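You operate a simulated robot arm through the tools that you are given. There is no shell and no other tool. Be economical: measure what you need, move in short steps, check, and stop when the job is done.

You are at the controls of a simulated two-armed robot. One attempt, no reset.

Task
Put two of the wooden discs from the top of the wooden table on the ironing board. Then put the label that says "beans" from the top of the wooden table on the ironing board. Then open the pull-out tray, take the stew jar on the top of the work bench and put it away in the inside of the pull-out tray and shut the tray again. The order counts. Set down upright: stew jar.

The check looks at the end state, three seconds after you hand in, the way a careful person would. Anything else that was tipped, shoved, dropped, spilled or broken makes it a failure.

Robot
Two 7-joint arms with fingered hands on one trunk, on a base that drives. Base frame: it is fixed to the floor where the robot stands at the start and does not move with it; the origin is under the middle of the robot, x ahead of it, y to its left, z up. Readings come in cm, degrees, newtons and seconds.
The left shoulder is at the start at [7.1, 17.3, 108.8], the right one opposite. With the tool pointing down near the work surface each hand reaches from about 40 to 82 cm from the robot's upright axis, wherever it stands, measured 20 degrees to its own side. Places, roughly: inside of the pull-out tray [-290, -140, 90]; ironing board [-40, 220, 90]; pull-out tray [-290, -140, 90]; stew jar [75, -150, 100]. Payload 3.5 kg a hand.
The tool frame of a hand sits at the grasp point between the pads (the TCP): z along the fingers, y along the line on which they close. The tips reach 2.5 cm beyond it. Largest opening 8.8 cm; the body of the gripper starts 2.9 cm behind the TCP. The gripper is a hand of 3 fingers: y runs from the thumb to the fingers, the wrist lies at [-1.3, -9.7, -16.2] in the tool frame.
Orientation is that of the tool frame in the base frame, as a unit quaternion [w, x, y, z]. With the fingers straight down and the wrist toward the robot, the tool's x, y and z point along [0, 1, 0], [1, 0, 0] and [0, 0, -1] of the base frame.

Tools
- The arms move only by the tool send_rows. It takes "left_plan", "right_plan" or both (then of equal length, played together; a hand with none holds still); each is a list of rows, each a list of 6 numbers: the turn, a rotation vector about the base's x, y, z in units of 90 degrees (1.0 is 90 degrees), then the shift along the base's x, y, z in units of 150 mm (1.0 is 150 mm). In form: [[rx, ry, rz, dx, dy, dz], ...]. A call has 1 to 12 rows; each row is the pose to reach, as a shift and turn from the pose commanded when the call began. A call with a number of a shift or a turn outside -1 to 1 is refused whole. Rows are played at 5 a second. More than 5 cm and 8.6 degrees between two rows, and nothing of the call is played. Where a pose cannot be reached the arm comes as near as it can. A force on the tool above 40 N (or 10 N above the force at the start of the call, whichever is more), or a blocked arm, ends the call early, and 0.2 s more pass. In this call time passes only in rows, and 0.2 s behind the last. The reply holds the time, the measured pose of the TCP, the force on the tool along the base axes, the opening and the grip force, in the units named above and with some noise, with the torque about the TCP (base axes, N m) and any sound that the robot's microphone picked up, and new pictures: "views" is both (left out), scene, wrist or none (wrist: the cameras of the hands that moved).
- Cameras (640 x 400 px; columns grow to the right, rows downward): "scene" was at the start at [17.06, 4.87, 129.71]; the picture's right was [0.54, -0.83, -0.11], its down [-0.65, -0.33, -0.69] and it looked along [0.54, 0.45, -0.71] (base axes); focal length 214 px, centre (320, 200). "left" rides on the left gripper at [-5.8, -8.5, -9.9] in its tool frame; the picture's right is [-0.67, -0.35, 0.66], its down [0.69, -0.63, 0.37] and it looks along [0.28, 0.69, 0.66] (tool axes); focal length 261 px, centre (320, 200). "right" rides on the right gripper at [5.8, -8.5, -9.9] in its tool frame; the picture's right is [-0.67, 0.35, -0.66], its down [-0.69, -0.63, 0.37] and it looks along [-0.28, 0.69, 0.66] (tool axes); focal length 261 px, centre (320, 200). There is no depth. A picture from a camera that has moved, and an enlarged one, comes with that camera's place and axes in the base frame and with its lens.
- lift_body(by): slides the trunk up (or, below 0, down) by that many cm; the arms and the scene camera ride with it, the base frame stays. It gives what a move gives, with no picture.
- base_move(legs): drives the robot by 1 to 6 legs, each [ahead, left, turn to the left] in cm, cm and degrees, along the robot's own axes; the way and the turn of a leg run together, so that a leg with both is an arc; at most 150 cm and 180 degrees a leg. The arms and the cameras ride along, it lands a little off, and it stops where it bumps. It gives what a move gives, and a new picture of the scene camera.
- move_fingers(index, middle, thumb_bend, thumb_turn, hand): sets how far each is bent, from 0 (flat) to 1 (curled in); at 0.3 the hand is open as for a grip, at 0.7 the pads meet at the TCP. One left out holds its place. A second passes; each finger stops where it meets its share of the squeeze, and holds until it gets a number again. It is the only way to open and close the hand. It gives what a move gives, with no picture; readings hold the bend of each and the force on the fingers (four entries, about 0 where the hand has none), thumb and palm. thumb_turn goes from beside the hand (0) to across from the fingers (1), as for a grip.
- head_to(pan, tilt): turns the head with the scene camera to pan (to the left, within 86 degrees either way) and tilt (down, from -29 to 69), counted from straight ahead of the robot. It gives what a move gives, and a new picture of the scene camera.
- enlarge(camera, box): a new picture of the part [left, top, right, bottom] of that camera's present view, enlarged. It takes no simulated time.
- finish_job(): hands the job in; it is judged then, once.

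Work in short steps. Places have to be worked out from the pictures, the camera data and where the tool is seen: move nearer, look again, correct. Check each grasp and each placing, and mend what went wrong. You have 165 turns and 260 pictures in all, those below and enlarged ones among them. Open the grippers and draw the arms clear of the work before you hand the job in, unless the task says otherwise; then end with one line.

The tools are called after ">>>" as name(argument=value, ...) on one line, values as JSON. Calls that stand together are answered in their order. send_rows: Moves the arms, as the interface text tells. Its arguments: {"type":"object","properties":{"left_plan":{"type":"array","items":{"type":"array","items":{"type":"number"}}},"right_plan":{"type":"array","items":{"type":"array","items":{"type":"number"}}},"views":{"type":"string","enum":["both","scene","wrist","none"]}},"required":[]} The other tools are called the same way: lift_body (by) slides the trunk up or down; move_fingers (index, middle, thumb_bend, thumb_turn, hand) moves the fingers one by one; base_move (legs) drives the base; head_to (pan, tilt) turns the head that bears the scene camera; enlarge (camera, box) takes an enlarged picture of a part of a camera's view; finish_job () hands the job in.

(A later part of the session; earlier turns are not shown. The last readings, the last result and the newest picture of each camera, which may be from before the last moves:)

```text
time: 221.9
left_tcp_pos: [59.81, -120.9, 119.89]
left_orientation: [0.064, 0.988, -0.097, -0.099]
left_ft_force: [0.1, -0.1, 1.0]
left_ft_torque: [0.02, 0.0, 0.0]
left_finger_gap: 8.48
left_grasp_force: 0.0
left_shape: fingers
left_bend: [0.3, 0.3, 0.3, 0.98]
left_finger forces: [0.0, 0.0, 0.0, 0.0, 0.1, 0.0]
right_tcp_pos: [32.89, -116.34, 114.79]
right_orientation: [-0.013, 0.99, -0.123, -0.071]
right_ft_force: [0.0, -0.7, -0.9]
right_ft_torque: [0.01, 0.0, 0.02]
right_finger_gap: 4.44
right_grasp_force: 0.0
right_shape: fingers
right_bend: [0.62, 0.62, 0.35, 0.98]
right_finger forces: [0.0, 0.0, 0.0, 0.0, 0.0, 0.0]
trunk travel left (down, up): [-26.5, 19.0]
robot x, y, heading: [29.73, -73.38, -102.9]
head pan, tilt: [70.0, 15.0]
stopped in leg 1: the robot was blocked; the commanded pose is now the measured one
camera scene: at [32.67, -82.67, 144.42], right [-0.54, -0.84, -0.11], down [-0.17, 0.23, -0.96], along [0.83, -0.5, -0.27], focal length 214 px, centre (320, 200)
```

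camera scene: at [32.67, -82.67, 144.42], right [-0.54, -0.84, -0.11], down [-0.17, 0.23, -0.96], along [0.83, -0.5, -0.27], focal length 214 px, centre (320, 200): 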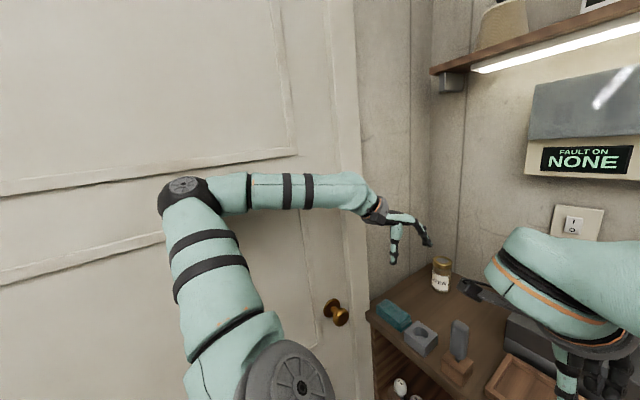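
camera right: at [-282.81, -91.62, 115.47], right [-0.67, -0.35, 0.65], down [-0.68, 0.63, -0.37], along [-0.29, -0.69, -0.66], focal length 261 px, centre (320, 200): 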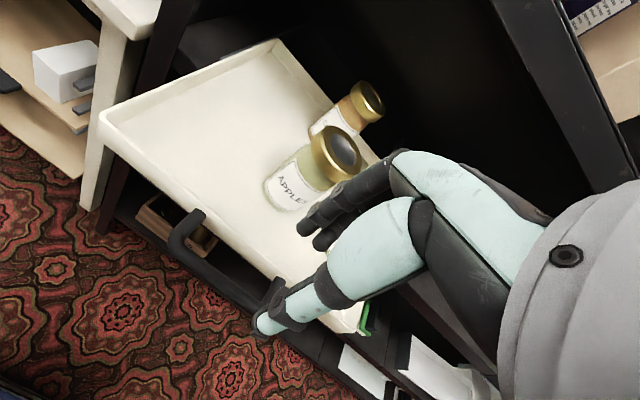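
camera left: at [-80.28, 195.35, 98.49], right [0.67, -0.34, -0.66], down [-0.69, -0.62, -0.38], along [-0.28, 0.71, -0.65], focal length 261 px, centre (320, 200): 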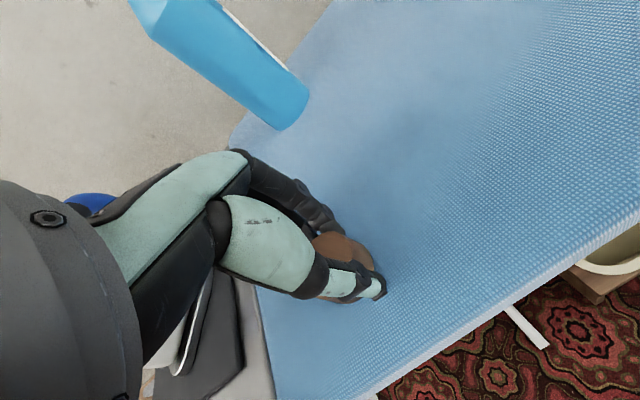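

Look down around the base to see what blocks it.

>>> head_to(pan=-20, tilt=69)

>>> head_to(pan=60, tilt=69)

```text
time: 223.6
left_tcp_pos: [59.77, -120.79, 119.94]
left_orientation: [0.063, 0.988, -0.097, -0.099]
left_ft_force: [-0.4, -0.2, -0.6]
left_ft_torque: [0.02, -0.01, 0.01]
left_finger_gap: 8.51
left_grasp_force: 0.0
left_shape: fingers
left_bend: [0.3, 0.3, 0.3, 0.98]
left_finger forces: [0.0, 0.0, 0.1, 0.0, 0.0, 0.1]
right_tcp_pos: [32.91, -116.36, 114.58]
right_orientation: [-0.013, 0.99, -0.123, -0.072]
right_ft_force: [-0.3, -0.3, -0.2]
right_ft_torque: [-0.01, 0.01, 0.04]
right_finger_gap: 4.5
right_grasp_force: 0.1
right_shape: fingers
right_bend: [0.62, 0.62, 0.35, 0.98]
right_finger forces: [0.1, 0.2, 0.1, 0.0, 0.0, 0.0]
trunk travel left (down, up): [-26.5, 19.0]
robot x, y, heading: [29.72, -73.26, -102.8]
head pan, tilt: [-20.0, 68.8]
camera scene: at [22.16, -81.58, 136.32], right [-0.84, 0.54, 0.01], down [0.52, 0.82, -0.26], along [-0.15, -0.21, -0.97], focal length 214 px, centre (320, 200)
```

scene: 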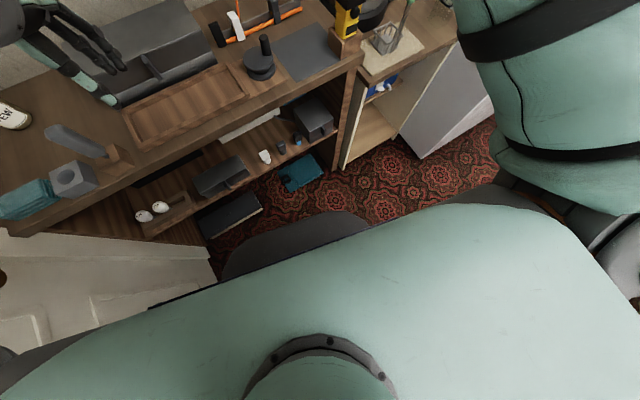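

```text
time: 225.1
left_tcp_pos: [59.64, -120.96, 119.87]
left_orientation: [0.065, 0.988, -0.097, -0.098]
left_ft_force: [0.6, -0.4, 0.4]
left_ft_torque: [0.01, 0.0, 0.0]
left_finger_gap: 8.48
left_grasp_force: 0.0
left_shape: fingers
left_bend: [0.3, 0.3, 0.3, 0.98]
left_finger forces: [0.1, 0.1, 0.0, 0.1, 0.0, 0.1]
right_tcp_pos: [32.82, -116.28, 114.75]
right_orientation: [-0.013, 0.99, -0.123, -0.071]
right_ft_force: [0.6, 0.0, -0.2]
right_ft_torque: [-0.03, -0.01, -0.01]
right_finger_gap: 4.45
right_grasp_force: 0.0
right_shape: fingers
right_bend: [0.62, 0.62, 0.35, 0.98]
right_finger forces: [0.0, 0.1, 0.0, 0.1, 0.1, 0.0]
trunk travel left (down, up): [-26.5, 19.0]
robot x, y, heading: [29.61, -73.28, -102.7]
head pan, tilt: [60.0, 68.8]
camera scene: at [29.28, -80.67, 136.79], right [-0.67, -0.73, -0.11], down [-0.67, 0.67, -0.34], along [0.32, -0.16, -0.94], focal length 214 px, centre (320, 200)
```

scene: 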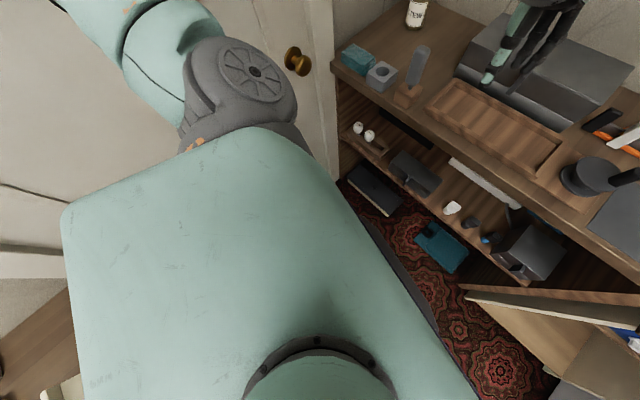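

The body leans forward, away from the table, so something presses at my rear. Move ahead 5 cm.

>>> base_move(legs=[[5, 0, 0]])

```text
time: 225.8
left_tcp_pos: [59.86, -120.97, 119.92]
left_orientation: [0.064, 0.988, -0.096, -0.1]
left_ft_force: [-0.1, 0.2, -0.1]
left_ft_torque: [-0.03, 0.04, 0.03]
left_finger_gap: 8.49
left_grasp_force: 0.0
left_shape: fingers
left_bend: [0.3, 0.3, 0.3, 0.98]
left_finger forces: [0.0, 0.1, 0.1, 0.0, 0.0, 0.1]
right_tcp_pos: [32.96, -116.55, 114.88]
right_orientation: [-0.011, 0.99, -0.124, -0.073]
right_ft_force: [-0.1, 0.8, -0.4]
right_ft_torque: [-0.02, 0.0, 0.0]
right_finger_gap: 4.47
right_grasp_force: 0.1
right_shape: fingers
right_bend: [0.62, 0.62, 0.35, 0.98]
right_finger forces: [0.0, 0.1, 0.1, 0.1, 0.1, 0.0]
trunk travel left (down, up): [-26.5, 19.0]
robot x, y, heading: [29.11, -73.62, -102.8]
head pan, tilt: [60.0, 68.8]
stopped in leg 1: the robot was blocked; the commanded pose is now the measured one
camera scene: at [29.34, -80.83, 136.86], right [-0.67, -0.73, -0.1], down [-0.67, 0.66, -0.33], along [0.31, -0.16, -0.94], focal length 214 px, centre (320, 200)
```

scene: 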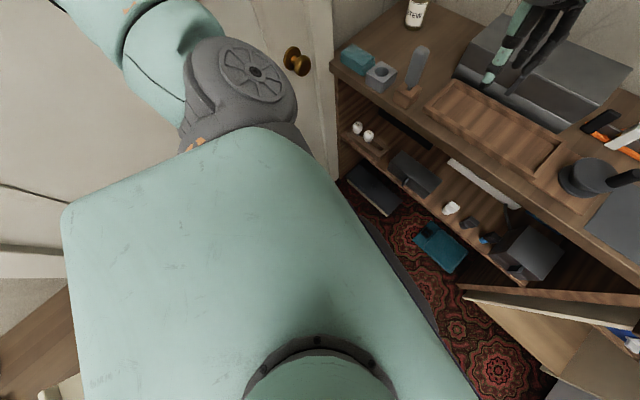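

The left elbow (x≈83) is pressing on the door (x≈80). Straighten the left arm forward and up so the elbow comes inward.

>>> send_rows(left_plan=[[0, 0, 0, -0.05, -0.2, 0.1], [0, 0, 0, -0.1, -0.4, 0.2], [0, 0, 0, -0.2, -0.6, 0.3], [0, 0, 0, -0.3, -0.8, 0.35], [0, 0, 0, -0.4, -1, 0.35]], views="scene")

```text
time: 227.2
left_tcp_pos: [60.43, -126.55, 126.05]
left_orientation: [0.078, 0.991, -0.044, -0.096]
left_ft_force: [-0.6, 0.0, -0.8]
left_ft_torque: [0.01, 0.01, 0.01]
left_finger_gap: 8.5
left_grasp_force: 0.0
left_shape: fingers
left_bend: [0.3, 0.3, 0.3, 0.98]
left_finger forces: [0.1, 0.1, 0.0, 0.1, 0.1, 0.1]
right_tcp_pos: [37.32, -109.93, 115.69]
right_orientation: [0.0, 0.995, -0.076, -0.071]
right_ft_force: [-0.1, -0.9, 0.0]
right_ft_torque: [0.03, -0.01, 0.0]
right_finger_gap: 4.47
right_grasp_force: 0.1
right_shape: fingers
right_bend: [0.62, 0.62, 0.35, 0.98]
right_finger forces: [0.0, 0.1, 0.1, 0.1, 0.1, 0.0]
trunk travel left (down, up): [-26.5, 19.0]
robot x, y, heading: [29.67, -68.96, -96.8]
head pan, tilt: [60.0, 68.8]
stopped in row 5 (left hand): the arm was blocked; the commanded pose is now the measured one
camera scene: at [30.11, -74.06, 136.88], right [-0.6, -0.8, -0.09], down [-0.73, 0.59, -0.34], along [0.33, -0.14, -0.93], focal length 214 px, centre (320, 200)
```

scene: 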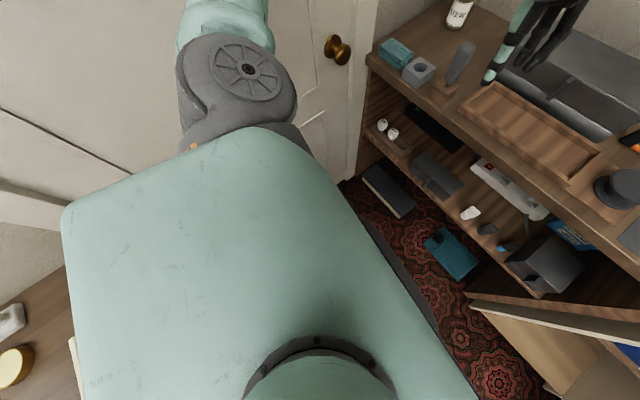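

>>> base_move(legs=[[0, -12, 0]])

>>> head_to(pan=80, tilt=20)

```text
time: 228.4
left_tcp_pos: [52.0, -126.84, 124.24]
left_orientation: [0.072, 0.99, -0.043, -0.111]
left_ft_force: [-1.2, -0.7, 0.0]
left_ft_torque: [-0.01, -0.01, 0.02]
left_finger_gap: 8.49
left_grasp_force: 0.0
left_shape: fingers
left_bend: [0.3, 0.3, 0.3, 0.98]
left_finger forces: [0.0, 0.0, 0.0, 0.0, 0.0, 0.1]
right_tcp_pos: [28.79, -109.79, 114.71]
right_orientation: [-0.006, 0.993, -0.074, -0.088]
right_ft_force: [0.7, 0.9, 0.0]
right_ft_torque: [-0.01, 0.0, -0.02]
right_finger_gap: 4.5
right_grasp_force: 0.1
right_shape: fingers
right_bend: [0.62, 0.62, 0.35, 0.98]
right_finger forces: [0.1, 0.0, 0.0, 0.1, 0.0, 0.1]
trunk travel left (down, up): [-26.5, 19.0]
robot x, y, heading: [17.51, -67.13, -96.7]
head pan, tilt: [60.0, 68.8]
camera scene: at [22.18, -74.41, 136.75], right [-0.6, -0.8, -0.08], down [-0.74, 0.59, -0.31], along [0.3, -0.13, -0.95], focal length 214 px, centre (320, 200)
```

scene: 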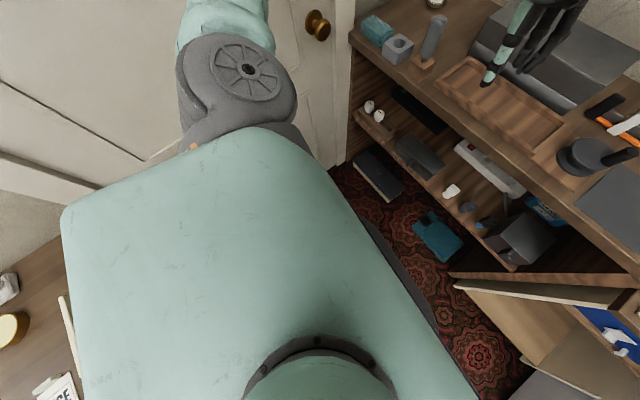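

```text
time: 229.6
left_tcp_pos: [51.78, -126.77, 124.29]
left_orientation: [0.072, 0.99, -0.043, -0.11]
left_ft_force: [0.0, 0.0, 0.5]
left_ft_torque: [0.04, -0.01, -0.02]
left_finger_gap: 8.47
left_grasp_force: 0.1
left_shape: fingers
left_bend: [0.3, 0.3, 0.3, 0.98]
left_finger forces: [0.1, 0.0, 0.0, 0.0, 0.0, 0.1]
right_tcp_pos: [28.59, -109.71, 114.79]
right_orientation: [-0.006, 0.994, -0.075, -0.085]
right_ft_force: [0.7, -0.3, -0.3]
right_ft_torque: [-0.01, 0.0, -0.03]
right_finger_gap: 4.49
right_grasp_force: 0.1
right_shape: fingers
right_bend: [0.62, 0.62, 0.35, 0.98]
right_finger forces: [0.0, 0.1, 0.1, 0.0, 0.0, 0.1]
trunk travel left (down, up): [-26.5, 19.0]
robot x, y, heading: [17.83, -67.52, -96.8]
head pan, tilt: [80.0, 20.0]
camera scene: at [26.38, -74.38, 143.59], right [-0.29, -0.95, -0.1], down [-0.32, 0.19, -0.93], along [0.9, -0.24, -0.36], focal length 214 px, centre (320, 200)
```

scene: 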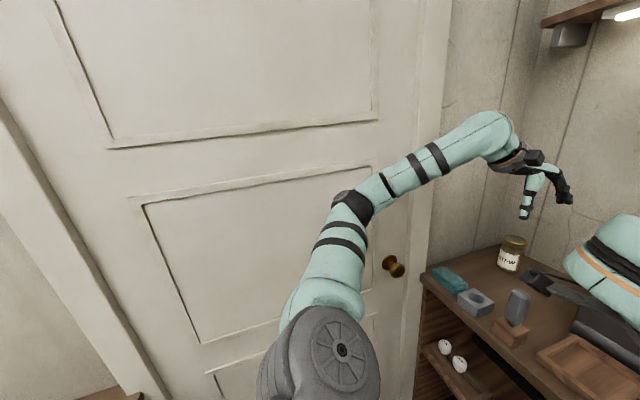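

Free again: the robot moved 12 cm right and the elbow cleared the door. Try a tiny trunk move to see whether the body lean resets.

>>> lift_body(by=1)

>>> head_to(pan=30, tilt=35)

```text
time: 230.2
left_tcp_pos: [51.7, -126.76, 125.28]
left_orientation: [0.073, 0.99, -0.044, -0.111]
left_ft_force: [-0.1, -0.5, -0.8]
left_ft_torque: [0.0, -0.02, 0.02]
left_finger_gap: 8.49
left_grasp_force: 0.1
left_shape: fingers
left_bend: [0.3, 0.3, 0.3, 0.98]
left_finger forces: [0.1, 0.1, 0.0, 0.0, 0.0, 0.0]
right_tcp_pos: [28.11, -110.23, 116.22]
right_orientation: [-0.006, 0.993, -0.083, -0.08]
right_ft_force: [0.8, 0.2, 0.8]
right_ft_torque: [0.01, 0.0, -0.01]
right_finger_gap: 4.45
right_grasp_force: 0.2
right_shape: fingers
right_bend: [0.62, 0.62, 0.35, 0.98]
right_finger forces: [0.1, 0.0, 0.0, 0.0, 0.0, 0.1]
trunk travel left (down, up): [-27.5, 18.0]
robot x, y, heading: [18.19, -67.69, -96.9]
head pan, tilt: [80.0, 20.0]
```

```text
time: 231.4
left_tcp_pos: [51.83, -126.83, 125.42]
left_orientation: [0.071, 0.99, -0.042, -0.11]
left_ft_force: [1.0, 0.2, -0.8]
left_ft_torque: [0.01, 0.01, -0.03]
left_finger_gap: 8.47
left_grasp_force: 0.0
left_shape: fingers
left_bend: [0.3, 0.3, 0.3, 0.98]
left_finger forces: [0.1, 0.0, 0.1, 0.1, 0.0, 0.1]
right_tcp_pos: [28.13, -110.05, 116.58]
right_orientation: [-0.004, 0.994, -0.078, -0.08]
right_ft_force: [-1.0, -0.4, 0.3]
right_ft_torque: [0.0, 0.0, 0.01]
right_finger_gap: 4.46
right_grasp_force: 0.1
right_shape: fingers
right_bend: [0.62, 0.62, 0.35, 0.98]
right_finger forces: [0.0, 0.1, 0.1, 0.1, 0.1, 0.1]
trunk travel left (down, up): [-27.5, 18.0]
robot x, y, heading: [18.05, -67.47, -96.6]
head pan, tilt: [30.0, 35.0]
camera scene: at [21.02, -79.0, 141.78], right [-0.92, -0.39, -0.04], down [-0.22, 0.6, -0.77], along [0.33, -0.7, -0.63], focal length 214 px, centre (320, 200)
```

scene: 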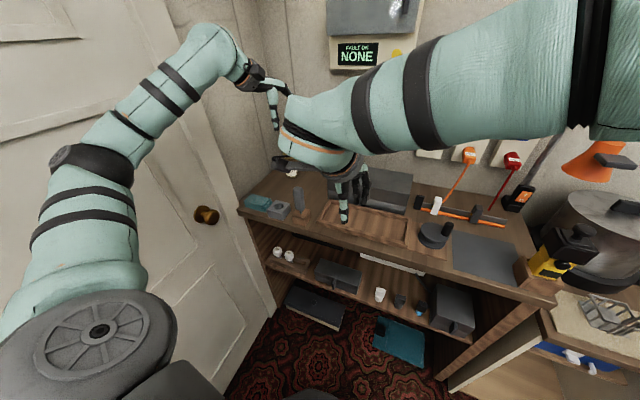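

Move ahead 12 cm and slightly left with the left arm stretched forward; then straighten the left hand.

>>> base_move(legs=[[10, 3, 4]])

>>> send_rows(left_plan=[[0.03, -0.05, 0.01, 0, 0, 0], [0.06, -0.1, 0.02, 0, 0, 0], [0.09, -0.14, 0.02, 0, 0.05, 0]], views="both")

```text
time: 232.6
left_tcp_pos: [58.0, -134.37, 125.5]
left_orientation: [0.077, 0.991, -0.009, -0.107]
left_ft_force: [-0.4, 1.2, -0.2]
left_ft_torque: [0.04, 0.03, -0.03]
left_finger_gap: 8.5
left_grasp_force: 0.1
left_shape: fingers
left_bend: [0.3, 0.3, 0.3, 0.98]
left_finger forces: [0.0, 0.1, 0.0, 0.0, 0.0, 0.0]
right_tcp_pos: [33.36, -119.44, 116.54]
right_orientation: [0.0, 0.996, -0.045, -0.078]
right_ft_force: [-0.3, -0.6, 0.5]
right_ft_torque: [0.0, 0.01, -0.02]
right_finger_gap: 4.46
right_grasp_force: 0.0
right_shape: fingers
right_bend: [0.62, 0.62, 0.35, 0.98]
right_finger forces: [0.0, 0.0, 0.0, 0.0, 0.1, 0.1]
trunk travel left (down, up): [-27.5, 18.0]
robot x, y, heading: [20.1, -77.88, -92.6]
head pan, tilt: [30.0, 35.0]
camera scene: at [23.93, -88.85, 141.8], right [-0.89, -0.46, -0.04], down [-0.26, 0.58, -0.77], along [0.38, -0.68, -0.63], focal length 214 px, centre (320, 200)
```

scene: 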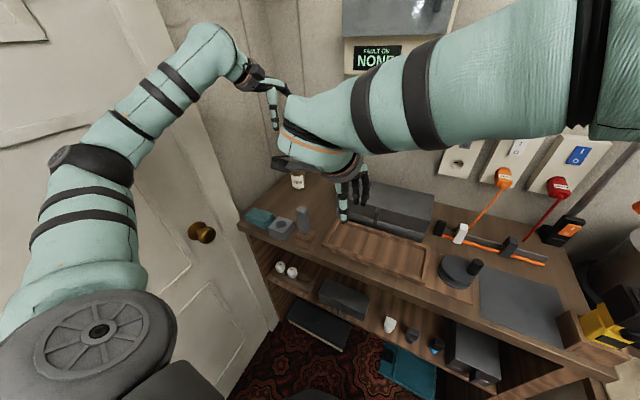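

```text
time: 233.3
left_tcp_pos: [58.07, -133.93, 125.25]
left_orientation: [0.005, 1.0, 0.007, 0.003]
left_ft_force: [-0.1, 0.7, -0.1]
left_ft_torque: [0.03, -0.01, 0.0]
left_finger_gap: 8.52
left_grasp_force: 0.0
left_shape: fingers
left_bend: [0.3, 0.3, 0.3, 0.98]
left_finger forces: [0.0, 0.1, 0.0, 0.0, 0.0, 0.0]
right_tcp_pos: [33.51, -119.78, 116.6]
right_orientation: [-0.001, 0.996, -0.047, -0.078]
right_ft_force: [-0.4, 0.5, 0.4]
right_ft_torque: [-0.03, -0.01, 0.01]
right_finger_gap: 4.46
right_grasp_force: 0.1
right_shape: fingers
right_bend: [0.62, 0.62, 0.35, 0.98]
right_finger forces: [0.0, 0.0, 0.0, 0.0, 0.0, 0.0]
trunk travel left (down, up): [-27.5, 18.0]
robot x, y, heading: [20.04, -77.35, -93.0]
head pan, tilt: [30.0, 35.0]
camera scene: at [24.04, -89.11, 141.76], right [-0.89, -0.46, -0.04], down [-0.26, 0.58, -0.77], along [0.38, -0.68, -0.63], focal length 214 px, centre (320, 200)
camera left: at [52.16, -125.33, 135.05], right [-0.67, 0.33, -0.66], down [0.68, 0.63, -0.37], along [0.3, -0.7, -0.65], focal length 261 px, centre (320, 200)
```

scene: 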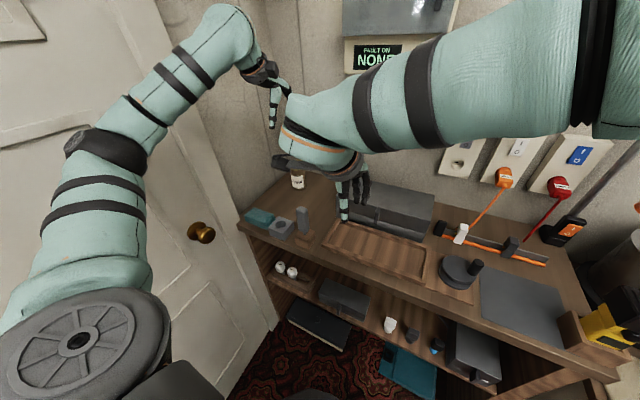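
left: 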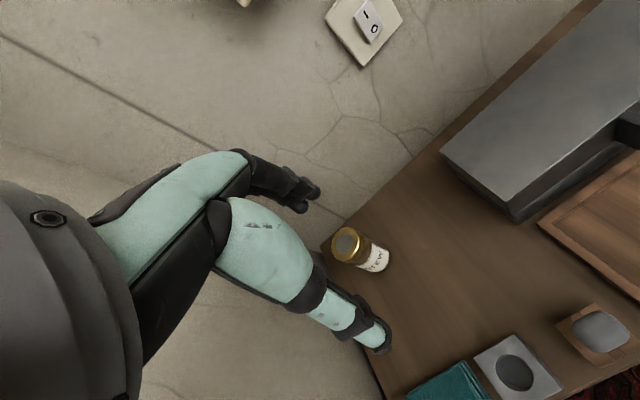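

Jar is at about [66.5,-149] with lid top near z 101. Move base ahead 7 and left 7 cm (elbow keeps ~6 cm from the door).

>>> base_move(legs=[[7, 6, 0]])

```text
time: 234.5
left_tcp_pos: [63.65, -140.83, 125.53]
left_orientation: [0.007, 1.0, 0.007, 0.004]
left_ft_force: [0.2, -0.6, -0.1]
left_ft_torque: [-0.03, 0.05, -0.03]
left_finger_gap: 8.49
left_grasp_force: 0.0
left_shape: fingers
left_bend: [0.3, 0.3, 0.3, 0.98]
left_finger forces: [0.1, 0.1, 0.0, 0.0, 0.0, 0.0]
right_tcp_pos: [38.76, -126.68, 116.64]
right_orientation: [0.001, 0.996, -0.045, -0.078]
right_ft_force: [0.1, 1.0, -0.2]
right_ft_torque: [-0.03, -0.01, -0.01]
right_finger_gap: 4.47
right_grasp_force: 0.0
right_shape: fingers
right_bend: [0.62, 0.62, 0.35, 0.98]
right_finger forces: [0.0, 0.0, 0.0, 0.1, 0.0, 0.0]
trunk travel left (down, up): [-27.5, 18.0]
robot x, y, heading: [25.38, -85.11, -92.9]
head pan, tilt: [30.0, 35.0]
camera scene: at [29.45, -96.06, 141.81], right [-0.89, -0.46, -0.04], down [-0.26, 0.58, -0.77], along [0.38, -0.68, -0.63], focal length 214 px, centre (320, 200)
```

scene: 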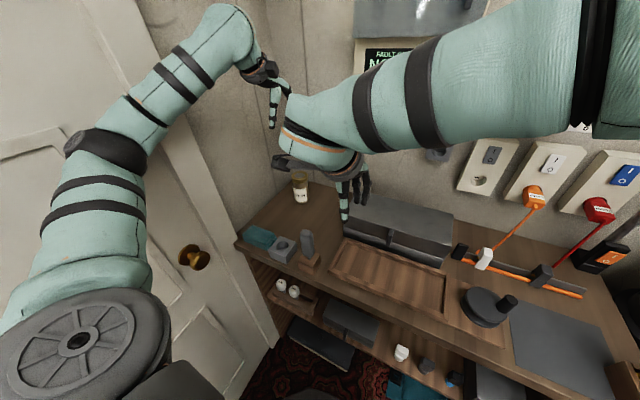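

Lower the left hand toward the jar and look through the wrist camera.

>>> send_rows(left_plan=[[0, 0, 0, 0.03, -0.05, -0.25], [0, 0, 0, 0.06, -0.15, -0.5], [0, 0, 0, 0.1, -0.25, -0.65]], views="wrist")

```text
time: 235.3
left_tcp_pos: [65.06, -144.94, 115.49]
left_orientation: [0.006, 1.0, 0.008, 0.002]
left_ft_force: [0.5, -0.6, 0.3]
left_ft_torque: [0.0, -0.01, -0.01]
left_finger_gap: 8.49
left_grasp_force: 0.2
left_shape: fingers
left_bend: [0.3, 0.3, 0.3, 0.98]
left_finger forces: [0.1, 0.1, 0.0, 0.1, 0.0, 0.0]
right_tcp_pos: [38.98, -127.0, 116.62]
right_orientation: [-0.001, 0.996, -0.046, -0.078]
right_ft_force: [-0.6, -0.4, 0.0]
right_ft_torque: [-0.02, 0.01, -0.02]
right_finger_gap: 4.46
right_grasp_force: 0.0
right_shape: fingers
right_bend: [0.62, 0.62, 0.35, 0.98]
right_finger forces: [0.0, 0.1, 0.0, 0.1, 0.1, 0.1]
trunk travel left (down, up): [-27.5, 18.0]
robot x, y, heading: [25.38, -85.14, -92.7]
head pan, tilt: [30.0, 35.0]
camera left: at [59.18, -136.38, 125.34], right [-0.67, 0.33, -0.66], down [0.68, 0.63, -0.37], along [0.3, -0.7, -0.65], focal length 261 px, centre (320, 200)
```

left: 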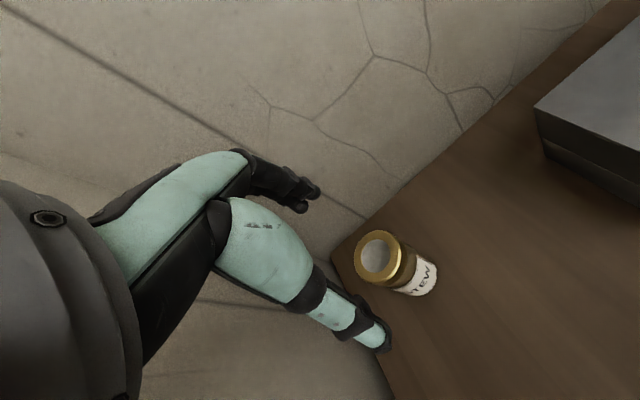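

Triangulated: lid top at about [68.4,-151.7,97.7], jar ~11 cm tall, ~11 cm from both walls. Move above it at z≈106 and check.

>>> send_rows(left_plan=[[0, 0, 0, 0.05, -0.1, -0.2], [0, 0, 0, 0.11, -0.25, -0.4], [0, 0, 0, 0.18, -0.38, -0.55], [0, 0, 0, 0.22, -0.45, -0.62]], views="wrist")

```text
time: 236.3
left_tcp_pos: [68.3, -151.59, 106.11]
left_orientation: [0.006, 1.0, 0.007, 0.004]
left_ft_force: [0.0, -0.1, 1.4]
left_ft_torque: [0.01, 0.01, 0.0]
left_finger_gap: 8.49
left_grasp_force: 0.0
left_shape: fingers
left_bend: [0.3, 0.3, 0.3, 0.98]
left_finger forces: [0.0, 0.0, 0.0, 0.0, 0.0, 0.0]
right_tcp_pos: [38.88, -126.97, 116.54]
right_orientation: [0.0, 0.996, -0.045, -0.077]
right_ft_force: [-0.5, -0.4, -1.1]
right_ft_torque: [0.0, -0.01, -0.02]
right_finger_gap: 4.45
right_grasp_force: 0.0
right_shape: fingers
right_bend: [0.62, 0.62, 0.35, 0.98]
right_finger forces: [0.0, 0.0, 0.0, 0.0, 0.0, 0.1]
trunk travel left (down, up): [-27.5, 18.0]
robot x, y, heading: [25.85, -85.14, -93.1]
head pan, tilt: [30.0, 35.0]
camera left: at [62.31, -143.0, 115.92], right [-0.67, 0.33, -0.66], down [0.68, 0.63, -0.37], along [0.3, -0.7, -0.65], focal length 261 px, centre (320, 200)
```

left: 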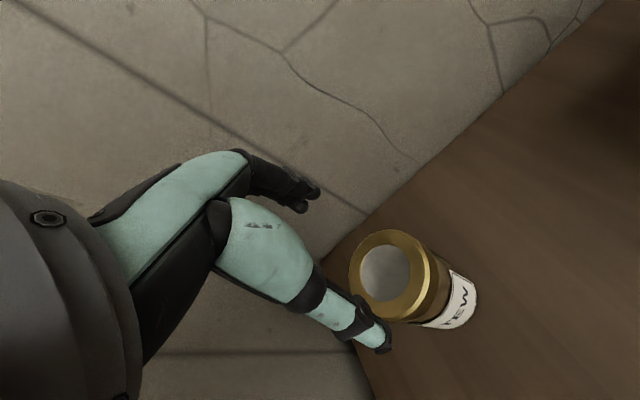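

Refined lid position: [67.6,-150.3], top z≈100.5. Correct laterally first, then descend to z≈101.5.

>>> send_rows(left_plan=[[0, 0, 0, -0.045, 0.09, 0], [0, 0, 0, -0.045, 0.09, -0.12], [0, 0, 0, -0.045, 0.09, -0.25], [0, 0, 0, -0.045, 0.09, -0.3]], views="wrist")

```text
time: 237.3
left_tcp_pos: [67.66, -150.16, 101.88]
left_orientation: [0.005, 1.0, 0.007, 0.002]
left_ft_force: [0.3, 0.3, 0.2]
left_ft_torque: [0.02, 0.01, 0.01]
left_finger_gap: 8.5
left_grasp_force: 0.1
left_shape: fingers
left_bend: [0.3, 0.3, 0.3, 0.98]
left_finger forces: [0.0, 0.1, 0.1, 0.0, 0.1, 0.0]
right_tcp_pos: [38.96, -126.88, 116.71]
right_orientation: [-0.001, 0.996, -0.046, -0.078]
right_ft_force: [0.1, -0.1, 0.0]
right_ft_torque: [0.02, 0.01, -0.01]
right_finger_gap: 4.48
right_grasp_force: 0.1
right_shape: fingers
right_bend: [0.62, 0.62, 0.35, 0.98]
right_finger forces: [0.1, 0.1, 0.0, 0.0, 0.1, 0.0]
trunk travel left (down, up): [-27.5, 18.0]
robot x, y, heading: [25.75, -84.58, -92.8]
head pan, tilt: [30.0, 35.0]
camera left: at [61.79, -141.6, 111.57], right [-0.67, 0.33, -0.66], down [0.68, 0.63, -0.37], along [0.3, -0.7, -0.65], focal length 261 px, centre (320, 200)
```

left: 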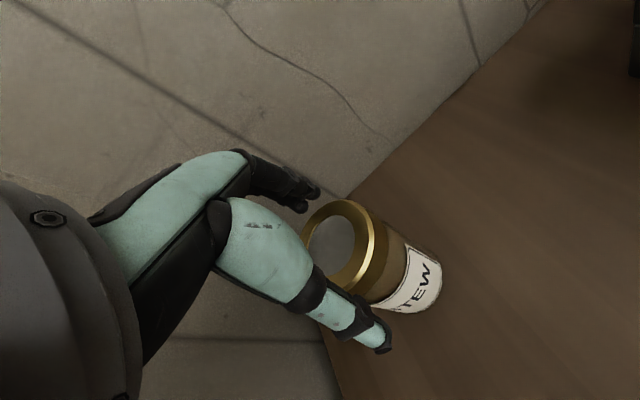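

>>> enlarge(camera="left", box=[240, 150, 480, 370])

```text
1.82 times, centred on (360, 260) of left
camera zoom: at [61.79, -141.6, 111.57], right [-0.67, 0.33, -0.66], down [0.68, 0.63, -0.37], along [0.3, -0.7, -0.65], focal length 474 px, centre (247, 91)
```

zoom: 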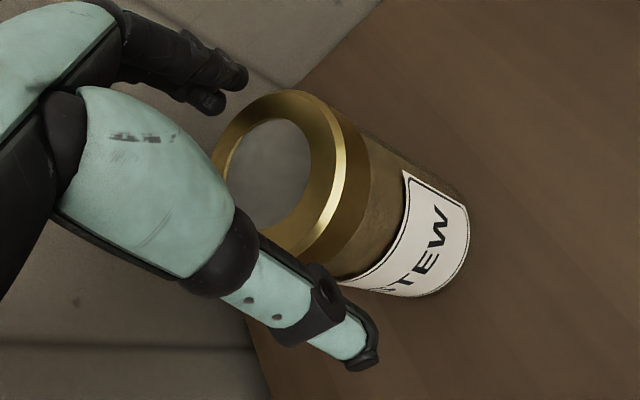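

Good alignment. Descend to z≈97.5 with force guard.

>>> send_rows(left_plan=[[0, 0, 0, 0, -0.01, -0.1], [0, 0, 0, 0, -0.02, -0.2], [0, 0, 0, 0, -0.02, -0.28]], views="wrist")

```text
time: 238.1
left_tcp_pos: [67.83, -150.41, 97.7]
left_orientation: [0.006, 1.0, 0.006, 0.002]
left_ft_force: [-0.4, -3.3, 6.0]
left_ft_torque: [-0.05, 0.04, 0.02]
left_finger_gap: 8.67
left_grasp_force: 3.4
left_shape: fingers
left_bend: [0.29, 0.3, 0.3, 0.98]
left_finger forces: [5.0, 0.0, 0.1, 0.0, 0.6, 0.0]
right_tcp_pos: [38.96, -126.97, 116.82]
right_orientation: [0.0, 0.996, -0.045, -0.077]
right_ft_force: [-0.1, 0.0, -0.3]
right_ft_torque: [-0.01, -0.02, 0.0]
right_finger_gap: 4.48
right_grasp_force: 0.1
right_shape: fingers
right_bend: [0.62, 0.62, 0.35, 0.98]
right_finger forces: [0.0, 0.0, 0.0, 0.0, 0.1, 0.0]
trunk travel left (down, up): [-27.5, 18.0]
robot x, y, heading: [25.53, -85.03, -92.6]
head pan, tilt: [30.0, 35.0]
camera left: at [61.81, -141.9, 107.46], right [-0.67, 0.33, -0.66], down [0.68, 0.63, -0.37], along [0.3, -0.7, -0.65], focal length 261 px, centre (320, 200)
```

left: 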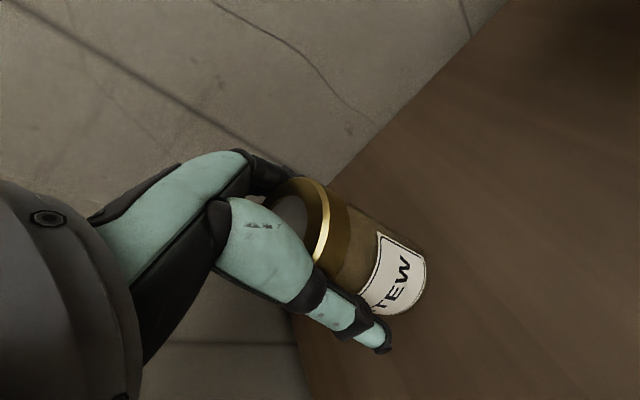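

The index finger brushes the jar's far side, so the jar is slightly farther. Shift 0.8 cm forward, then close.

>>> send_rows(left_plan=[[0, 0, 0, 0, -0.03, 0.01], [0, 0, 0, 0, -0.055, 0.0]], views="wrist")

```text
time: 238.7
left_tcp_pos: [67.75, -150.97, 97.69]
left_orientation: [0.006, 1.0, 0.006, 0.003]
left_ft_force: [0.2, 2.0, 5.6]
left_ft_torque: [0.02, 0.04, 0.0]
left_finger_gap: 8.7
left_grasp_force: 3.1
left_shape: fingers
left_bend: [0.3, 0.3, 0.3, 0.97]
left_finger forces: [1.2, 0.0, 0.0, 0.0, 4.8, 0.1]
right_tcp_pos: [38.82, -126.77, 116.71]
right_orientation: [0.0, 0.996, -0.045, -0.077]
right_ft_force: [-0.5, 0.5, 0.4]
right_ft_torque: [-0.01, 0.01, 0.03]
right_finger_gap: 4.46
right_grasp_force: 0.1
right_shape: fingers
right_bend: [0.62, 0.62, 0.35, 0.98]
right_finger forces: [0.0, 0.0, 0.1, 0.0, 0.1, 0.1]
trunk travel left (down, up): [-27.5, 18.0]
robot x, y, heading: [25.64, -84.9, -92.8]
head pan, tilt: [30.0, 35.0]
camera left: at [61.84, -142.53, 107.4], right [-0.67, 0.33, -0.66], down [0.68, 0.63, -0.37], along [0.3, -0.7, -0.65], focal length 261 px, centre (320, 200)
```

left: 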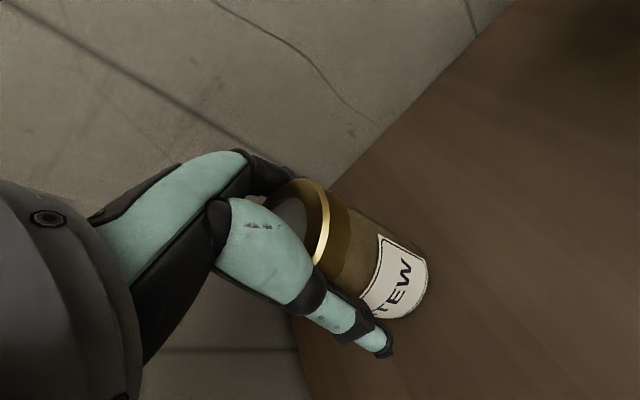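

Jar fits snugly between fingers and thumb. Close.

>>> move_fingers(hand="left", index=0.6, middle=0.6, thumb_bend=0.6)

>>> enlarge(camera="left", box=[200, 100, 520, 400])

```text
time: 239.7
left_tcp_pos: [67.75, -150.99, 97.74]
left_orientation: [0.007, 1.0, 0.007, 0.003]
left_ft_force: [0.7, -0.7, 10.7]
left_ft_torque: [-0.34, 0.03, 0.0]
left_finger_gap: 5.58
left_grasp_force: 35.0
left_shape: fingers
left_bend: [0.41, 0.5, 0.55, 0.96]
left_finger forces: [27.4, 8.0, 0.1, 0.1, 34.8, 0.1]
right_tcp_pos: [38.83, -126.73, 116.65]
right_orientation: [0.001, 0.996, -0.046, -0.077]
right_ft_force: [0.3, 0.7, 0.0]
right_ft_torque: [0.02, 0.04, 0.03]
right_finger_gap: 4.46
right_grasp_force: 0.1
right_shape: fingers
right_bend: [0.62, 0.62, 0.35, 0.98]
right_finger forces: [0.0, 0.0, 0.0, 0.0, 0.0, 0.1]
trunk travel left (down, up): [-27.5, 18.0]
robot x, y, heading: [25.44, -84.95, -92.8]
head pan, tilt: [30.0, 35.0]
```

```text
1.33 times, centred on (360, 250) of left
camera zoom: at [61.81, -142.55, 107.44], right [-0.67, 0.33, -0.66], down [0.68, 0.63, -0.37], along [0.3, -0.7, -0.65], focal length 348 px, centre (267, 133)
```

zoom: 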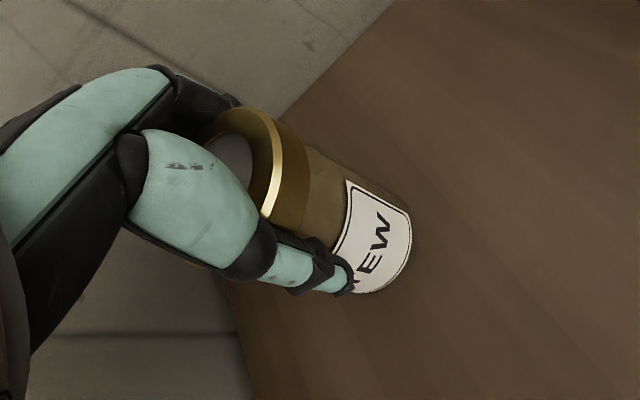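

Gripped at 35 N with the jar upright. Lift.

>>> send_rows(left_plan=[[0, 0, 0, 0, 0, 0.05], [0, 0, 0, 0, 0, 0.15], [0, 0, 0, 0, 0, 0.3], [0, 0, 0, 0, 0.05, 0.5], [0, 0, 0, 0, 0.1, 0.7], [0, 0, 0, 0, 0.2, 0.9]], views="both")

```text
time: 241.1
left_tcp_pos: [67.8, -148.27, 111.15]
left_orientation: [0.006, 1.0, 0.007, 0.002]
left_ft_force: [0.3, 0.0, -3.8]
left_ft_torque: [0.02, -0.04, 0.01]
left_finger_gap: 5.5
left_grasp_force: 31.2
left_shape: fingers
left_bend: [0.42, 0.52, 0.54, 0.96]
left_finger forces: [23.0, 6.8, 0.0, 0.0, 32.3, 0.0]
right_tcp_pos: [39.0, -126.84, 116.68]
right_orientation: [-0.001, 0.996, -0.045, -0.078]
right_ft_force: [0.5, 0.0, 0.6]
right_ft_torque: [0.01, 0.0, 0.02]
right_finger_gap: 4.48
right_grasp_force: 0.0
right_shape: fingers
right_bend: [0.62, 0.62, 0.35, 0.98]
right_finger forces: [0.0, 0.0, 0.0, 0.0, 0.1, 0.1]
trunk travel left (down, up): [-27.5, 18.0]
robot x, y, heading: [25.84, -85.34, -92.6]
head pan, tilt: [30.0, 35.0]
camera scene: at [29.58, -96.23, 141.78], right [-0.89, -0.46, -0.04], down [-0.26, 0.58, -0.77], along [0.38, -0.68, -0.63], focal length 214 px, centre (320, 200)
camera left: at [61.86, -139.74, 120.99], right [-0.67, 0.33, -0.66], down [0.68, 0.63, -0.37], along [0.3, -0.7, -0.65], focal length 261 px, centre (320, 200)
```

scene: 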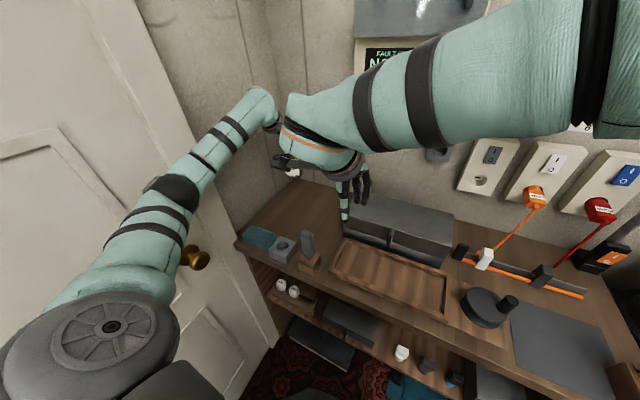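
left: 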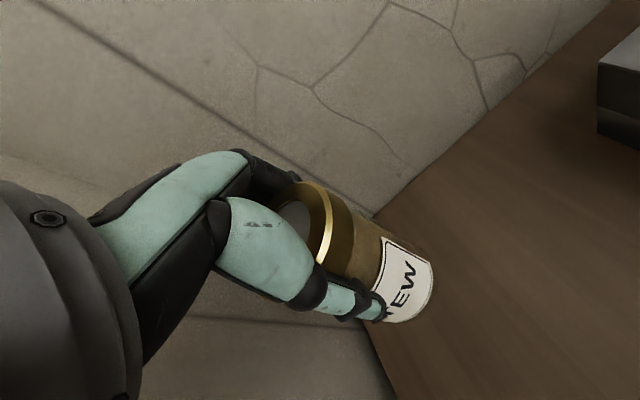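

Jar held upright. Back off 13 cm, then strafe right away from the door.

>>> base_move(legs=[[-13, 0, 0], [-3, -40, 0]])

```text
time: 244.4
left_tcp_pos: [29.63, -130.4, 111.15]
left_orientation: [0.005, 1.0, 0.008, 0.001]
left_ft_force: [1.0, 0.3, -3.8]
left_ft_torque: [-0.02, 0.02, 0.01]
left_finger_gap: 5.5
left_grasp_force: 30.7
left_shape: fingers
left_bend: [0.42, 0.52, 0.54, 0.96]
left_finger forces: [22.9, 6.7, 0.0, 0.1, 32.2, 0.0]
right_tcp_pos: [0.72, -109.13, 116.51]
right_orientation: [-0.001, 0.996, -0.045, -0.078]
right_ft_force: [0.2, 0.5, 0.8]
right_ft_torque: [-0.03, -0.01, 0.02]
right_finger_gap: 4.48
right_grasp_force: 0.2
right_shape: fingers
right_bend: [0.62, 0.62, 0.35, 0.98]
right_finger forces: [0.0, 0.0, 0.0, 0.0, 0.0, 0.0]
trunk travel left (down, up): [-27.5, 18.0]
robot x, y, heading: [-13.08, -66.88, -92.4]
head pan, tilt: [30.0, 35.0]
camera scene: at [-8.72, -78.42, 141.76], right [-0.89, -0.46, -0.04], down [-0.26, 0.58, -0.77], along [0.38, -0.67, -0.63], focal length 214 px, centre (320, 200)
```

scene: 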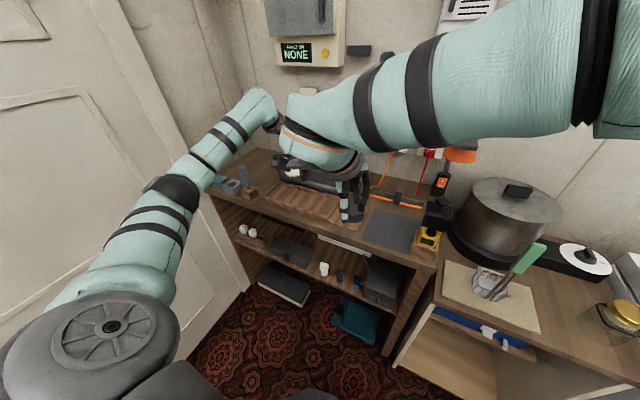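

Pull the left hand (with jar) closer and higher for travel; also glance at the table to verify nothing was disturbed.

>>> send_rows(left_plan=[[0, 0, 0, 0, 0.2, 0.08], [0, 0, 0, 0, 0.4, 0.16], [0, 0, 0, 0, 0.6, 0.24], [0, 0, 0, 0, 0.8, 0.32], [0, 0, 0, 0, 1, 0.4]], views="none")

>>> head_to(pan=86, tilt=30)

```text
time: 245.6
left_tcp_pos: [29.23, -115.12, 117.45]
left_orientation: [0.006, 1.0, 0.009, 0.003]
left_ft_force: [-0.4, 0.2, -4.0]
left_ft_torque: [-0.01, 0.02, -0.02]
left_finger_gap: 5.46
left_grasp_force: 30.1
left_shape: fingers
left_bend: [0.42, 0.52, 0.54, 0.96]
left_finger forces: [22.3, 6.9, 0.1, 0.0, 31.9, 0.0]
right_tcp_pos: [0.58, -108.88, 116.81]
right_orientation: [0.0, 0.996, -0.045, -0.077]
right_ft_force: [0.5, 0.4, -0.6]
right_ft_torque: [-0.04, -0.02, 0.01]
right_finger_gap: 4.47
right_grasp_force: 0.1
right_shape: fingers
right_bend: [0.62, 0.62, 0.35, 0.98]
right_finger forces: [0.0, 0.0, 0.0, 0.0, 0.0, 0.0]
trunk travel left (down, up): [-27.5, 18.0]
robot x, y, heading: [-12.91, -67.1, -92.5]
head pan, tilt: [30.0, 35.0]
```

```text
time: 246.9
left_tcp_pos: [29.53, -115.45, 117.23]
left_orientation: [0.006, 1.0, 0.008, 0.003]
left_ft_force: [0.1, -0.3, -4.1]
left_ft_torque: [-0.02, -0.01, 0.02]
left_finger_gap: 5.48
left_grasp_force: 30.0
left_shape: fingers
left_bend: [0.42, 0.52, 0.54, 0.96]
left_finger forces: [22.3, 6.8, 0.1, 0.1, 31.7, 0.1]
right_tcp_pos: [0.63, -109.0, 116.62]
right_orientation: [0.001, 0.996, -0.044, -0.078]
right_ft_force: [0.4, 0.7, 0.0]
right_ft_torque: [0.02, -0.02, -0.01]
right_finger_gap: 4.48
right_grasp_force: 0.0
right_shape: fingers
right_bend: [0.62, 0.62, 0.35, 0.98]
right_finger forces: [0.0, 0.0, 0.1, 0.1, 0.0, 0.0]
trunk travel left (down, up): [-27.5, 18.0]
robot x, y, heading: [-13.03, -67.07, -92.4]
head pan, tilt: [85.9, 30.0]
camera scene: at [-3.92, -71.7, 143.15], right [-0.12, -0.99, -0.09], down [-0.49, 0.13, -0.86], along [0.86, -0.06, -0.5], focal length 214 px, centre (320, 200)
```

scene: 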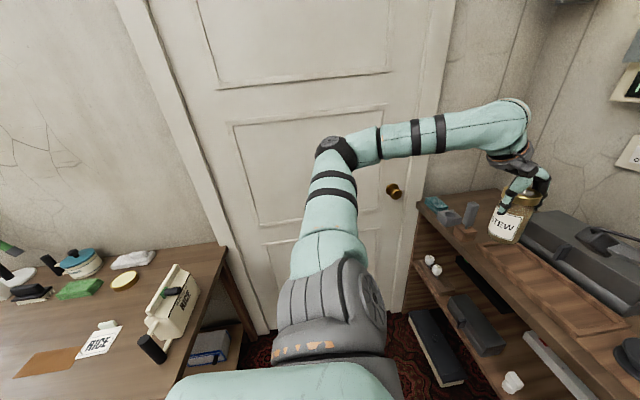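

Table, machine and RICE label look undisturbed. Now back off and strafe right to the tray.

>>> base_move(legs=[[-16, 0, 2.4], [0, -150, 0], [0, -148, 0]])

>>> head_to(pan=20, tilt=40)

```text
time: 262.3
left_tcp_pos: [-267.19, -95.86, 117.19]
left_orientation: [0.006, 1.0, 0.02, 0.002]
left_ft_force: [0.1, 0.7, -3.8]
left_ft_torque: [-0.03, 0.04, 0.03]
left_finger_gap: 5.45
left_grasp_force: 30.5
left_shape: fingers
left_bend: [0.42, 0.52, 0.54, 0.96]
left_finger forces: [22.0, 6.6, 0.0, 0.0, 31.6, 0.0]
right_tcp_pos: [-295.9, -90.21, 116.59]
right_orientation: [0.001, 0.996, -0.033, -0.078]
right_ft_force: [0.3, 0.6, -0.4]
right_ft_torque: [-0.03, 0.02, 0.02]
right_finger_gap: 4.48
right_grasp_force: 0.0
right_shape: fingers
right_bend: [0.62, 0.62, 0.35, 0.98]
right_finger forces: [0.0, 0.0, 0.0, 0.1, 0.0, 0.0]
trunk travel left (down, up): [-27.5, 18.0]
robot x, y, heading: [-310.41, -48.56, -91.4]
head pan, tilt: [85.9, 30.0]
camera scene: at [-301.5, -53.04, 143.15], right [-0.09, -0.99, -0.09], down [-0.5, 0.12, -0.86], along [0.86, -0.04, -0.5], focal length 214 px, centre (320, 200)
```

scene: 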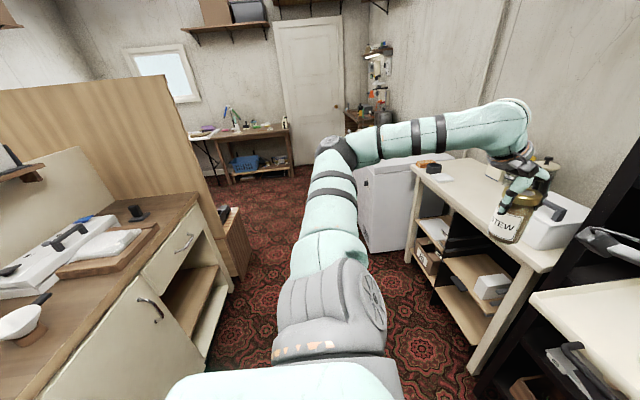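

```text
time: 263.6
left_tcp_pos: [-267.09, -95.81, 117.18]
left_orientation: [0.006, 1.0, 0.02, 0.002]
left_ft_force: [1.2, -0.2, -4.3]
left_ft_torque: [-0.03, 0.0, -0.02]
left_finger_gap: 5.48
left_grasp_force: 29.8
left_shape: fingers
left_bend: [0.42, 0.52, 0.54, 0.96]
left_finger forces: [22.0, 6.6, 0.1, 0.1, 31.5, 0.0]
right_tcp_pos: [-296.07, -90.17, 116.65]
right_orientation: [0.001, 0.997, -0.032, -0.077]
right_ft_force: [-0.5, -0.1, -1.1]
right_ft_torque: [0.0, 0.0, -0.01]
right_finger_gap: 4.44
right_grasp_force: 0.0
right_shape: fingers
right_bend: [0.62, 0.62, 0.35, 0.98]
right_finger forces: [0.0, 0.1, 0.0, 0.0, 0.1, 0.1]
trunk travel left (down, up): [-27.5, 18.0]
robot x, y, heading: [-310.86, -48.46, -91.3]
head pan, tilt: [20.0, 40.0]
camera scene: at [-307.79, -60.09, 140.99], right [-0.95, -0.32, -0.03], down [-0.21, 0.67, -0.71], along [0.25, -0.67, -0.7], focal length 214 px, centre (320, 200)
```

scene: 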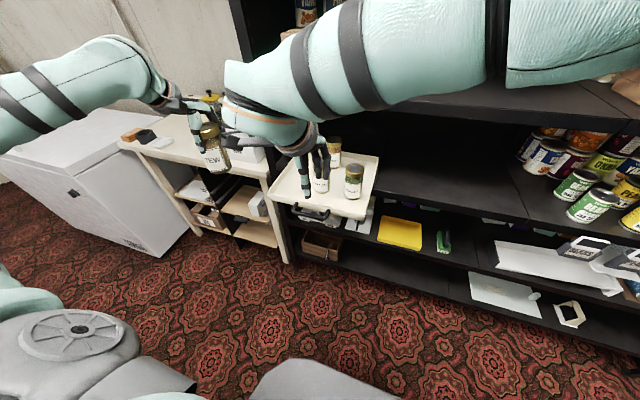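

Move the right hand out of the way to the right, to see the tray freely.

>>> send_rows(right_plan=[[0, 0, 0, -0.25, 0.05, 0], [0, 0, 0, -0.5, 0.1, 0], [0, 0, 0, -0.75, 0.15, 0], [0, 0, 0, -1, 0.2, 0.1]], views="none")

>>> send_rows(right_plan=[[0, 0, 0, -0.25, 0, 0], [0, 0, 0, -0.5, 0, 0], [0, 0, 0, -0.75, 0, 0], [0, 0, 0, -0.9, 0, 0.1]], views="scene")

```text
time: 264.6
left_tcp_pos: [-267.26, -95.88, 117.46]
left_orientation: [0.007, 1.0, 0.02, 0.003]
left_ft_force: [-0.4, -0.3, -3.7]
left_ft_torque: [-0.02, -0.02, 0.0]
left_finger_gap: 5.47
left_grasp_force: 29.9
left_shape: fingers
left_bend: [0.42, 0.52, 0.54, 0.96]
left_finger forces: [22.0, 6.7, 0.0, 0.0, 31.4, 0.1]
right_tcp_pos: [-311.36, -87.14, 118.02]
right_orientation: [0.001, 0.997, -0.033, -0.076]
right_ft_force: [-0.4, 0.1, -0.3]
right_ft_torque: [0.04, -0.01, 0.05]
right_finger_gap: 4.49
right_grasp_force: 0.1
right_shape: fingers
right_bend: [0.62, 0.62, 0.35, 0.98]
right_finger forces: [0.0, 0.0, 0.1, 0.0, 0.0, 0.0]
trunk travel left (down, up): [-27.5, 18.0]
robot x, y, heading: [-311.0, -48.13, -91.2]
head pan, tilt: [20.0, 40.0]
```

```text
time: 265.6
left_tcp_pos: [-267.15, -95.95, 117.36]
left_orientation: [0.006, 1.0, 0.02, 0.002]
left_ft_force: [0.3, 0.1, -4.5]
left_ft_torque: [-0.01, 0.0, -0.01]
left_finger_gap: 5.48
left_grasp_force: 29.6
left_shape: fingers
left_bend: [0.43, 0.52, 0.54, 0.96]
left_finger forces: [21.8, 6.8, 0.1, 0.0, 31.2, 0.0]
right_tcp_pos: [-324.68, -87.13, 119.66]
right_orientation: [0.0, 0.997, -0.032, -0.077]
right_ft_force: [-0.4, -1.1, 0.5]
right_ft_torque: [0.03, -0.03, 0.02]
right_finger_gap: 4.46
right_grasp_force: 0.0
right_shape: fingers
right_bend: [0.62, 0.62, 0.35, 0.98]
right_finger forces: [0.1, 0.1, 0.1, 0.0, 0.0, 0.0]
trunk travel left (down, up): [-27.5, 18.0]
robot x, y, heading: [-310.34, -48.55, -91.4]
head pan, tilt: [20.0, 40.0]
camera scene: at [-307.92, -60.04, 140.99], right [-0.95, -0.32, -0.03], down [-0.21, 0.67, -0.71], along [0.25, -0.67, -0.7], focal length 214 px, centre (320, 200)
```

scene: 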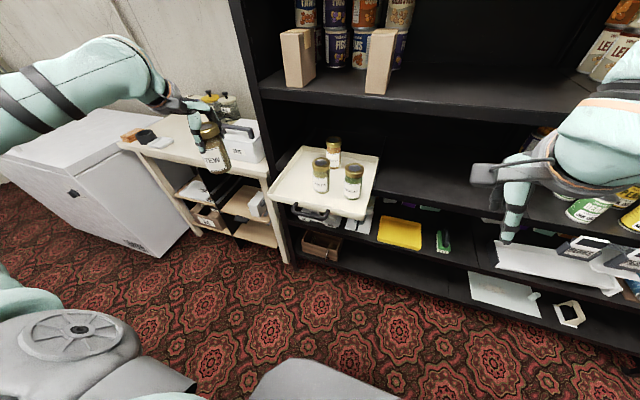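

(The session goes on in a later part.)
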